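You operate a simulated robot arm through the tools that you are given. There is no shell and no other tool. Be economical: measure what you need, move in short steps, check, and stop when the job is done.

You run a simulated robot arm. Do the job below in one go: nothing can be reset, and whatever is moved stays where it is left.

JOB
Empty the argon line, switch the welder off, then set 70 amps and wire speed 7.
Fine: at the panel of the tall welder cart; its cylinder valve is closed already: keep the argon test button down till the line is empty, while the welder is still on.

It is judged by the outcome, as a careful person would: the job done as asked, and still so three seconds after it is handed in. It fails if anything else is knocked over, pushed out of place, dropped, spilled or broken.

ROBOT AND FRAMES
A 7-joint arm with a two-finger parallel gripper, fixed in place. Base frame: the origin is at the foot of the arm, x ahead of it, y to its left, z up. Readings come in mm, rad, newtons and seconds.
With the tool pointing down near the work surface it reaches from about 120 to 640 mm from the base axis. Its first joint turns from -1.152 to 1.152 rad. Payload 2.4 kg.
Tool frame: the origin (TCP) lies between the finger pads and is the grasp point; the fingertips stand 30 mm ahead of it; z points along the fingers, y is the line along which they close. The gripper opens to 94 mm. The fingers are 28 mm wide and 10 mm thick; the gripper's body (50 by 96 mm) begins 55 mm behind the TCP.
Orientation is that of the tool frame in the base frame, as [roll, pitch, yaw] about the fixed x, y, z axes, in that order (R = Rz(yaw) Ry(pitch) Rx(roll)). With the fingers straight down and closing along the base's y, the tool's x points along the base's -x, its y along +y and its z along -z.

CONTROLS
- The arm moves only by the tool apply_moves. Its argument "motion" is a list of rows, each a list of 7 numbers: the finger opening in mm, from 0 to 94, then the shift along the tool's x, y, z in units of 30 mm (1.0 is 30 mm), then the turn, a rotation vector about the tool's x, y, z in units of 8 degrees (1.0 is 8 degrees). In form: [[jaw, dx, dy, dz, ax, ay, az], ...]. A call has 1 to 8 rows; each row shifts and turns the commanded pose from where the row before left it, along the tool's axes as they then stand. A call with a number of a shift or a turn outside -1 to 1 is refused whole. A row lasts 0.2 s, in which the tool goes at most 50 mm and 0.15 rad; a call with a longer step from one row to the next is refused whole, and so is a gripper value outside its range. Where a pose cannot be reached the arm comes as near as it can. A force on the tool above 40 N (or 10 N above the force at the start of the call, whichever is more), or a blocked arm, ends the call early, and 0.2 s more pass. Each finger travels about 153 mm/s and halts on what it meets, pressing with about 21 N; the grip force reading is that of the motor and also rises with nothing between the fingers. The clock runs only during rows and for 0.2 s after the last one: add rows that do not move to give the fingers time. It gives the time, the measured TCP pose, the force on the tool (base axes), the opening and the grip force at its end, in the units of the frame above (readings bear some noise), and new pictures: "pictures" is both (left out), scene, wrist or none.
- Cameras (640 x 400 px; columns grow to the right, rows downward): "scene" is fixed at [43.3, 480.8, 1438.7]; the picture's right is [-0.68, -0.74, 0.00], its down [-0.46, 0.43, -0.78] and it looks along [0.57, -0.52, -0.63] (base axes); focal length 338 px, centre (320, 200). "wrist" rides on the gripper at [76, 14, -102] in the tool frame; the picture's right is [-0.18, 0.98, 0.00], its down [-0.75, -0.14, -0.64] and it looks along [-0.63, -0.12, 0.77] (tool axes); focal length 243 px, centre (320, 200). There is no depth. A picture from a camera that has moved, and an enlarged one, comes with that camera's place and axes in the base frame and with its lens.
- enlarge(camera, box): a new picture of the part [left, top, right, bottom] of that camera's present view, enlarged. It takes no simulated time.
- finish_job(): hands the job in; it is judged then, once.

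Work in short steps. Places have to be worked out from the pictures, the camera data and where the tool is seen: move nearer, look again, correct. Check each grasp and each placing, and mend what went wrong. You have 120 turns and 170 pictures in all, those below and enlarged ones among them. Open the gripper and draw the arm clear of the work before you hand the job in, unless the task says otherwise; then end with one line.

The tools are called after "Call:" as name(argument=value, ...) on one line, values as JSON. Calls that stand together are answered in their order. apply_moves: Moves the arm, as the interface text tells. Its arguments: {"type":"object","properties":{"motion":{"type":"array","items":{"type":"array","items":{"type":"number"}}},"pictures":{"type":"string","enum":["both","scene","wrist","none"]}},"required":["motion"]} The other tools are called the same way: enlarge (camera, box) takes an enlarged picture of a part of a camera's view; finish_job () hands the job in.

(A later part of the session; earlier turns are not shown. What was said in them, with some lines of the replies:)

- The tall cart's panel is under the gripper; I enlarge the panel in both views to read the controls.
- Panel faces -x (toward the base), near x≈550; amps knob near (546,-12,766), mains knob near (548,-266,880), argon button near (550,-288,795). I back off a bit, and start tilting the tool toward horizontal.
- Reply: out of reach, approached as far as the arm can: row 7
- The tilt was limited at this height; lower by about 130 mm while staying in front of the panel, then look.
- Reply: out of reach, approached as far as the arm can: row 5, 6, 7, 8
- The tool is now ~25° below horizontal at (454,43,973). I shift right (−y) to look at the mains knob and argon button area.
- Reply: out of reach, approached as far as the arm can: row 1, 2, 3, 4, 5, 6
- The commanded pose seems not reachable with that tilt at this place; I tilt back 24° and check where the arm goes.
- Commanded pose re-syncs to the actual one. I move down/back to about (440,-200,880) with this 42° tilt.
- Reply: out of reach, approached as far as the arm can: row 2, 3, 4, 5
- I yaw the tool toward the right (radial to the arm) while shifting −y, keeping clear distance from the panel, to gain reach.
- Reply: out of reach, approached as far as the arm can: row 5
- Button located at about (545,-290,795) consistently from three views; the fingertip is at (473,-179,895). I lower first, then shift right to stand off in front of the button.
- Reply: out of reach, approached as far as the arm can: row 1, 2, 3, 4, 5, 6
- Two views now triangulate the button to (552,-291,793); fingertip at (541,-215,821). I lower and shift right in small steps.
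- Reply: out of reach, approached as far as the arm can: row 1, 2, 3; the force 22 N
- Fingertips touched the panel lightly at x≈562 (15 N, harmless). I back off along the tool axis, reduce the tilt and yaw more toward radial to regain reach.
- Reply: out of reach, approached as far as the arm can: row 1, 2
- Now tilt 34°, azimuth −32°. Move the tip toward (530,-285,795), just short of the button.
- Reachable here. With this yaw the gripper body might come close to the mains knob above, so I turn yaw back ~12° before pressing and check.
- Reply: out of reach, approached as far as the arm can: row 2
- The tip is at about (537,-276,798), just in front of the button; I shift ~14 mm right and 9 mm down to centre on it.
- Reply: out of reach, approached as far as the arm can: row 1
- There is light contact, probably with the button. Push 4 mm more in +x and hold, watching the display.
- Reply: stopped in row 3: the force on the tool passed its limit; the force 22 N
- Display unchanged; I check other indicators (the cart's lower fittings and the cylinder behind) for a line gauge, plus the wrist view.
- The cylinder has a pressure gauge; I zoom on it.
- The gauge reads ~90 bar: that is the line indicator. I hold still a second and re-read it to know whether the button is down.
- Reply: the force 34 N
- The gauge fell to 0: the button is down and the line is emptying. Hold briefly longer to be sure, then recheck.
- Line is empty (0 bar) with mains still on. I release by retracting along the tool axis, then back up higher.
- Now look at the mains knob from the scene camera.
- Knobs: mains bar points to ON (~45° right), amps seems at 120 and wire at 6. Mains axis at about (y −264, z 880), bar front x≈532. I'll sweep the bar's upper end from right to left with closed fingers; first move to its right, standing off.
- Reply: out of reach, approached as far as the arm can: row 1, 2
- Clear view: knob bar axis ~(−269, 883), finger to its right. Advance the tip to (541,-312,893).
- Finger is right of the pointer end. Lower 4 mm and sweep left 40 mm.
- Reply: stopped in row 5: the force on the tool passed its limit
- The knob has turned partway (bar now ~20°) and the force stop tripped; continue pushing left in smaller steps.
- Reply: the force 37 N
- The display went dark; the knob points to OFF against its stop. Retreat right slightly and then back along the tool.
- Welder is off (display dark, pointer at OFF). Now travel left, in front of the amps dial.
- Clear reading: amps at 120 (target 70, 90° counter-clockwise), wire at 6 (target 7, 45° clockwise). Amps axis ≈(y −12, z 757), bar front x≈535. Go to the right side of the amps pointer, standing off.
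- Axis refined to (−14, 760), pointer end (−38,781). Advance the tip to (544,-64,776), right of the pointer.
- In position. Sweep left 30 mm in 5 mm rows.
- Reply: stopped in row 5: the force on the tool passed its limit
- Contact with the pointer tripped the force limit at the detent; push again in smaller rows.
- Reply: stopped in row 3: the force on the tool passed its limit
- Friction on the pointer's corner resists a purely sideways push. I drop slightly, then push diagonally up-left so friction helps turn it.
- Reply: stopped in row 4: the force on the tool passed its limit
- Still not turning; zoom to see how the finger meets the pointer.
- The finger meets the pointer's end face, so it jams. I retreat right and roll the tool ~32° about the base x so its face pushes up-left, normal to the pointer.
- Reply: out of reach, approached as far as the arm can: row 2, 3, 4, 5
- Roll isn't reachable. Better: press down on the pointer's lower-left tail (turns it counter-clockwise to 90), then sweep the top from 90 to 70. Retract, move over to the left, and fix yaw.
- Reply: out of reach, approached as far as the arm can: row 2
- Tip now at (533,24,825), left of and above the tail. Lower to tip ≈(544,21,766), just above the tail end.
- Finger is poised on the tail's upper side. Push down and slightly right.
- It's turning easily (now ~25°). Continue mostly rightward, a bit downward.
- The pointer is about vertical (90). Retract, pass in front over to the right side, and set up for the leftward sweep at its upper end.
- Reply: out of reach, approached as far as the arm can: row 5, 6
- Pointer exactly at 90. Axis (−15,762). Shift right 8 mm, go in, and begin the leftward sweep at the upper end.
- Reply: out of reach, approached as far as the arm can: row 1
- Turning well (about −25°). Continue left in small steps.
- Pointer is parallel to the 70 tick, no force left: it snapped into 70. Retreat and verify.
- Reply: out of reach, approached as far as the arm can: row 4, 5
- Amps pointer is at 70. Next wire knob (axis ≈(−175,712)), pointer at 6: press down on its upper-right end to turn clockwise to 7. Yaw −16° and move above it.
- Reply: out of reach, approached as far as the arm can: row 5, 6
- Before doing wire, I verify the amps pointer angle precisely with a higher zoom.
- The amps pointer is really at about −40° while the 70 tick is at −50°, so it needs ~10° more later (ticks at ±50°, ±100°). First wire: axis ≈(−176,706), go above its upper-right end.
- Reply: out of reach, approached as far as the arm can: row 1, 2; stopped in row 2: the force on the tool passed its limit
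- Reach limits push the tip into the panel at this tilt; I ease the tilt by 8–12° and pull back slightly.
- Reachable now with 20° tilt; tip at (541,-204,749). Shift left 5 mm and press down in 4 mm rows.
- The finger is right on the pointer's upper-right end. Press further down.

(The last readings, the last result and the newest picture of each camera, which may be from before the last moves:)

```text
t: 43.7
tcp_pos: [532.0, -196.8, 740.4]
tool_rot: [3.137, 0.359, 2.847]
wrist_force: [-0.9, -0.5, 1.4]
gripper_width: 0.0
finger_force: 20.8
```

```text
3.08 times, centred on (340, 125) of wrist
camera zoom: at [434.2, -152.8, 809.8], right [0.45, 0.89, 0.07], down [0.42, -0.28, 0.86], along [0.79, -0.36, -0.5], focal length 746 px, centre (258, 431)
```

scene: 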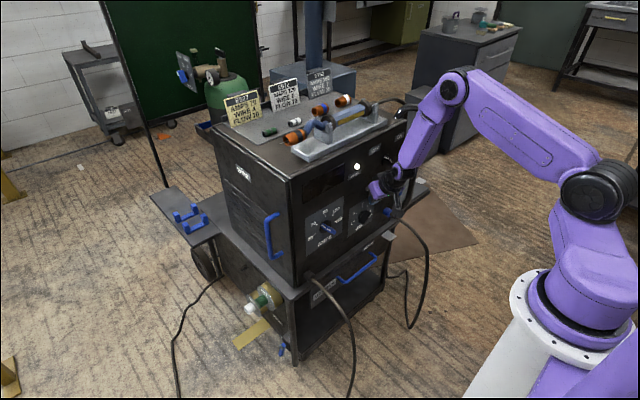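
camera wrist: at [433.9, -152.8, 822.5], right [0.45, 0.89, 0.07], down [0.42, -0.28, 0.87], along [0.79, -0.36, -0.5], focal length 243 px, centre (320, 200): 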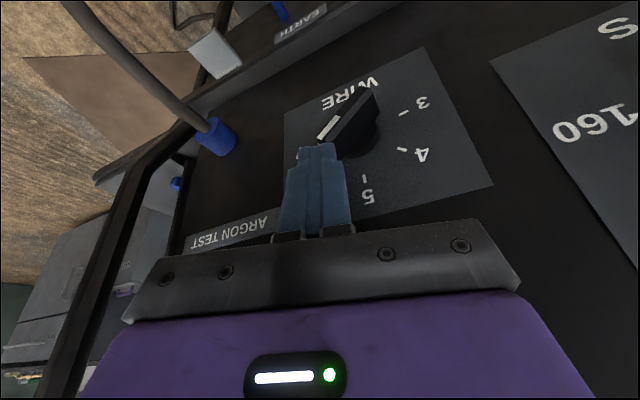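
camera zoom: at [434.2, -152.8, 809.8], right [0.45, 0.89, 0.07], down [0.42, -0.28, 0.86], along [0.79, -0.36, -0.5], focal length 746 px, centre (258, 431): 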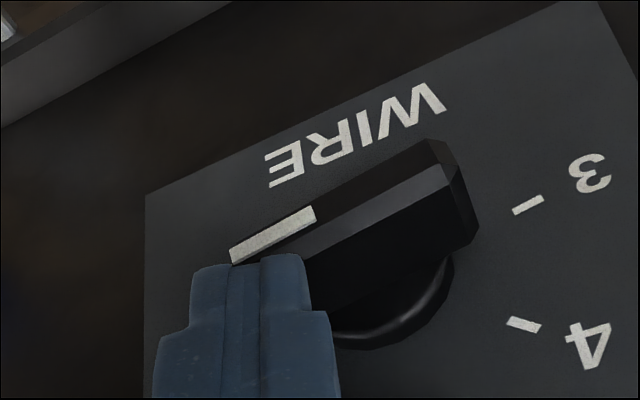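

Bar now ~80° (needs 100°). Press ~6 mm more.

Call:
apply_moves(motion=[[0, 0.047, 0, 0.125, 0, 0, 0], [0, 0.03, 0, 0.08, 0, 0, 0]], pictures="none")

Call:
enlarge(camera="wrist", box=[240, 60, 440, 190])

Call:
enlarge(camera="scene", box=[330, 180, 394, 236])

```text
t: 44.4
tcp_pos: [531.6, -199.2, 736.2]
tool_rot: [3.136, 0.36, 2.841]
wrist_force: [-14.1, 2.8, 17.6]
gripper_width: 0.1
finger_force: 21.0
stopped in row 2: the force on the tool passed its limit (the readings are from after the stop); the commanded pose is now the measured one
```

```text
3.08 times, centred on (340, 125) of wrist
camera zoom: at [433.5, -153.3, 805.4], right [0.45, 0.89, 0.07], down [0.41, -0.28, 0.87], along [0.79, -0.36, -0.5], focal length 746 px, centre (258, 431)
```

zoom: 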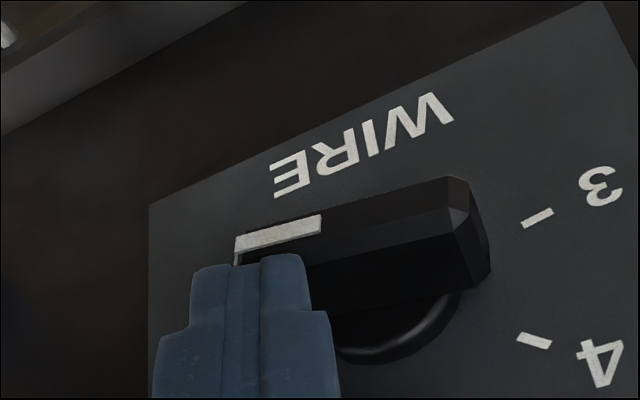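

```text
7.14 times, centred on (362, 208) of scene
camera zoom: at [42.7, 481.0, 1438.6], right [-0.68, -0.74, 0.0], down [-0.46, 0.43, -0.78], along [0.57, -0.52, -0.63], focal length 2415 px, centre (20, 143)
```

zoom: 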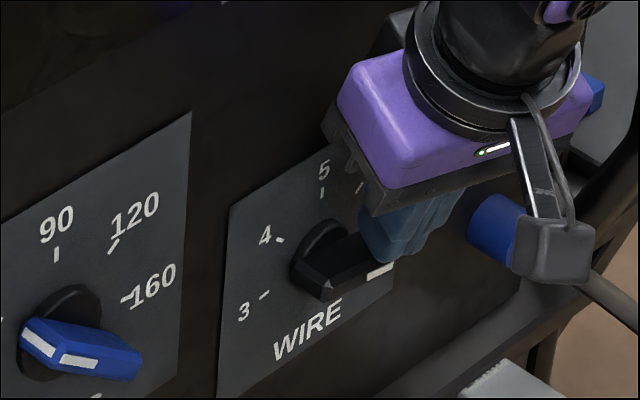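

The bar passed horizontal and hit firm resistance (end stop at 7). Lift off and verify.

Call:
apply_moves(motion=[[0, 0, 0, -0.8, 0, 0, 0], [0, 0, 0, -1, 0, 0, 0], [0, 0.3, 0, -1, 0, 0, 0], [0, 0.3, 0.3, -0.9, 0, 0, 0]])

Call:
enlarge(camera="scene", box=[300, 188, 390, 252])

Call:
enlarge(camera="wrist", box=[240, 0, 480, 160])

```text
t: 45.4
tcp_pos: [482.8, -174.1, 834.6]
tool_rot: [3.137, 0.361, 2.843]
wrist_force: [0.1, -0.4, 0.4]
gripper_width: 0.2
finger_force: 21.1
camera wrist: at [383.7, -128.7, 903.2], right [0.45, 0.89, 0.07], down [0.41, -0.28, 0.87], along [0.79, -0.36, -0.5], focal length 243 px, centre (320, 200)
```

scene: 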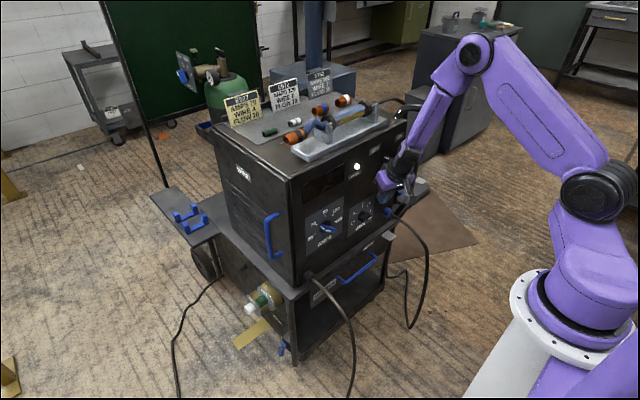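
wrist: 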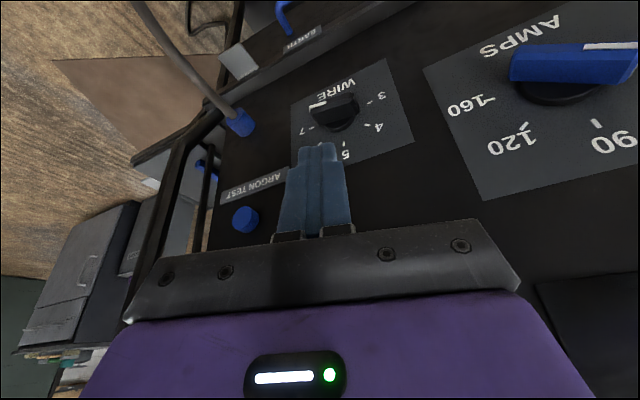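

```text
6.25 times, centred on (345, 220) of scene
camera zoom: at [43.3, 480.8, 1438.6], right [-0.68, -0.74, 0.0], down [-0.46, 0.43, -0.78], along [0.57, -0.52, -0.63], focal length 2113 px, centre (164, 75)
```

zoom: 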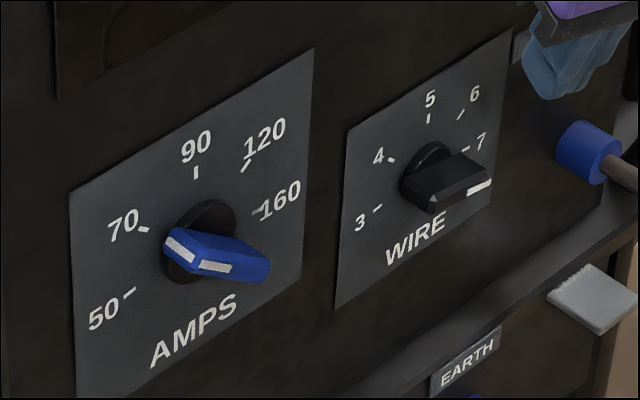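

```text
2.50 times, centred on (360, 80) of wrist
camera zoom: at [383.7, -128.7, 903.2], right [0.45, 0.89, 0.07], down [0.41, -0.28, 0.87], along [0.79, -0.36, -0.5], focal length 606 px, centre (220, 500)
```

zoom: 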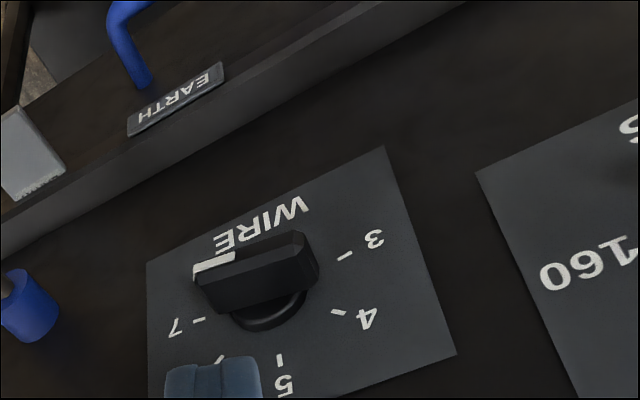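

Both pointers now read: amps ≈ −52° (70 detent at −50°), wire ≈ 102° (7 at 100°). Retreat clear, open the gripper, and re-verify everything after a pause.

Call:
apply_moves(motion=[[0, 0.4, 0, -0.9, 0, 0, 0], [0, 0.4, 0, -0.9, 0, 0, 0], [30, 0.2, 0, -0.9, 0, 0, 0], [60, 0.2, 0, -0.9, 0, 0, 0], [94, 0, 0, -0.9, 0, 0, 0], [94, 0, 0, 0, 0, 0, 0], [94, 0, 0, 0, 0, 0, 0], [94, 0, 0, 0, 0, 0, 0]])

Call:
enlarge(camera="scene", box=[300, 188, 390, 252])

Call:
enlarge(camera="scene", box=[350, 120, 430, 180])

Call:
enlarge(camera="scene", box=[200, 68, 226, 92])

```text
t: 47.1
tcp_pos: [405.1, -150.2, 949.0]
tool_rot: [3.137, 0.362, 2.843]
wrist_force: [0.8, 0.9, 0.0]
gripper_width: 94.0
finger_force: 0.0
camera wrist: at [305.9, -105.3, 1017.8], right [0.45, 0.89, 0.07], down [0.41, -0.28, 0.87], along [0.79, -0.36, -0.5], focal length 243 px, centre (320, 200)
```

scene: 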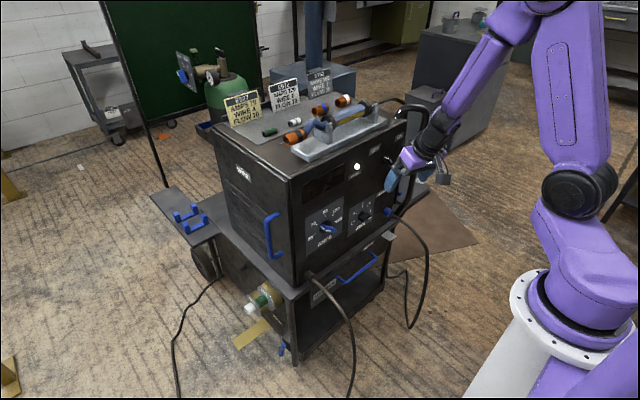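
wrist: 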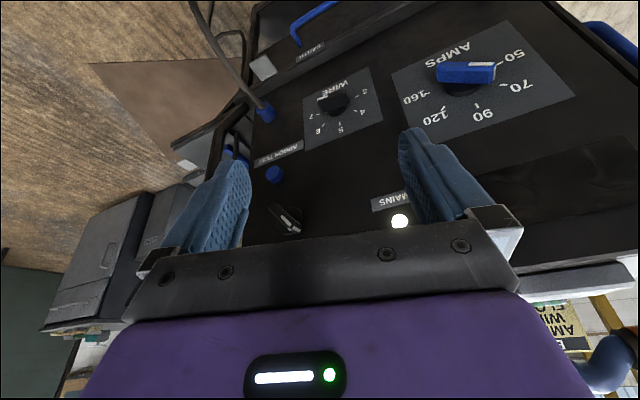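

```text
6.25 times, centred on (345, 220) of scene
camera zoom: at [43.3, 480.8, 1438.7], right [-0.68, -0.74, 0.0], down [-0.46, 0.43, -0.78], along [0.57, -0.52, -0.63], focal length 2113 px, centre (164, 75)
```

zoom: 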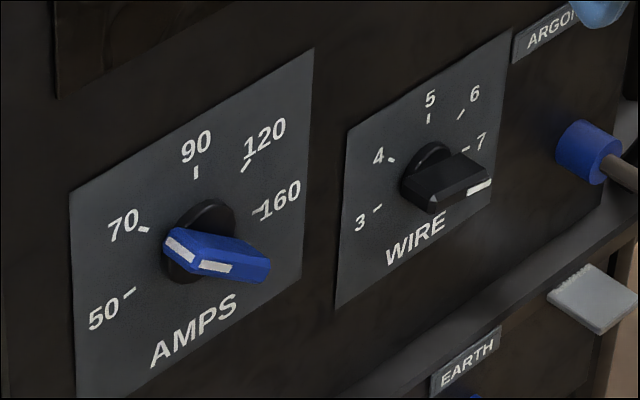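

```text
6.67 times, centred on (390, 150) of scene
camera zoom: at [43.3, 480.8, 1438.7], right [-0.68, -0.74, 0.0], down [-0.46, 0.43, -0.78], along [0.57, -0.52, -0.63], focal length 2254 px, centre (-147, 533)
```

zoom: 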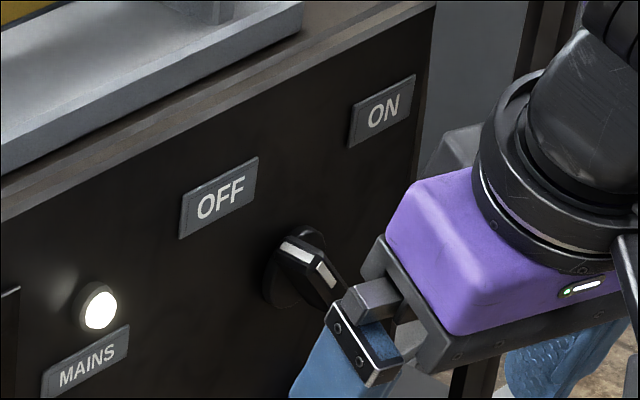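

```text
16.00 times, centred on (213, 80) of scene
camera zoom: at [43.3, 480.8, 1438.7], right [-0.68, -0.74, 0.0], down [-0.46, 0.43, -0.78], along [0.57, -0.52, -0.63], focal length 5409 px, centre (2032, 2120)
```

zoom: 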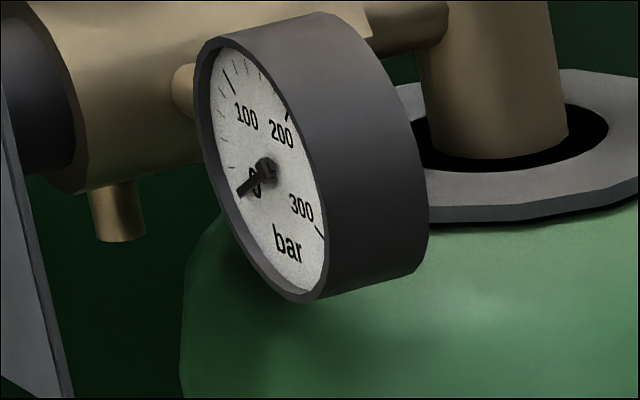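

Gauge 0, mains OFF, display dark. One last wrist zoom to compare both pointers with their ticks.

Call:
enlarge(camera="wrist", box=[380, 20, 560, 140])

Call:
enlarge(camera="wrist", box=[290, 60, 390, 150])

```text
3.33 times, centred on (470, 80) of wrist
camera zoom: at [305.9, -105.3, 1017.8], right [0.45, 0.89, 0.07], down [0.41, -0.28, 0.87], along [0.79, -0.36, -0.5], focal length 809 px, centre (-180, 600)
```

zoom: 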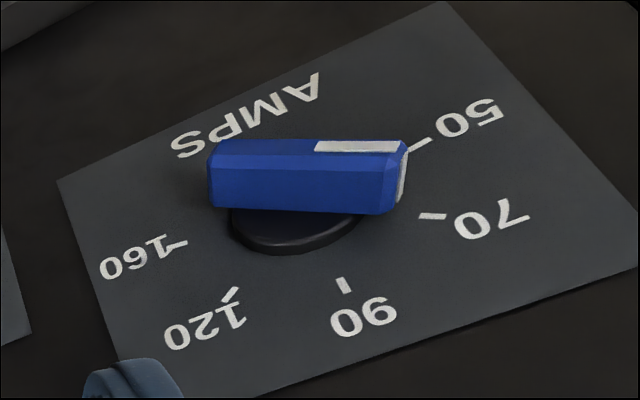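

```text
4.44 times, centred on (340, 105) of wrist
camera zoom: at [305.9, -105.3, 1017.8], right [0.45, 0.89, 0.07], down [0.41, -0.28, 0.87], along [0.79, -0.36, -0.5], focal length 1078 px, centre (231, 622)
```

zoom: 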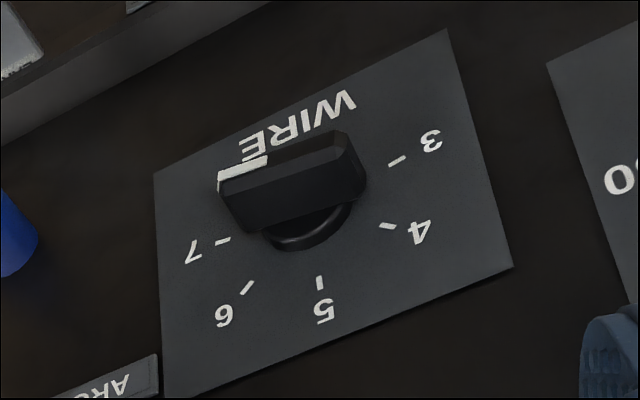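

The amps pointer is parallel to the 70 tick and the wire pointer to the 7 tick. The arm is clear and the gripper is open, so I hand in.

Call:
finish_job()

```text
The job is handed in.
```

The argon line is empty (gauge at 0 bar, emptied while the welder was still on). The welder is off, amps are set to 70 and wire speed to 7. The gripper is open and the arm is clear of the cart.
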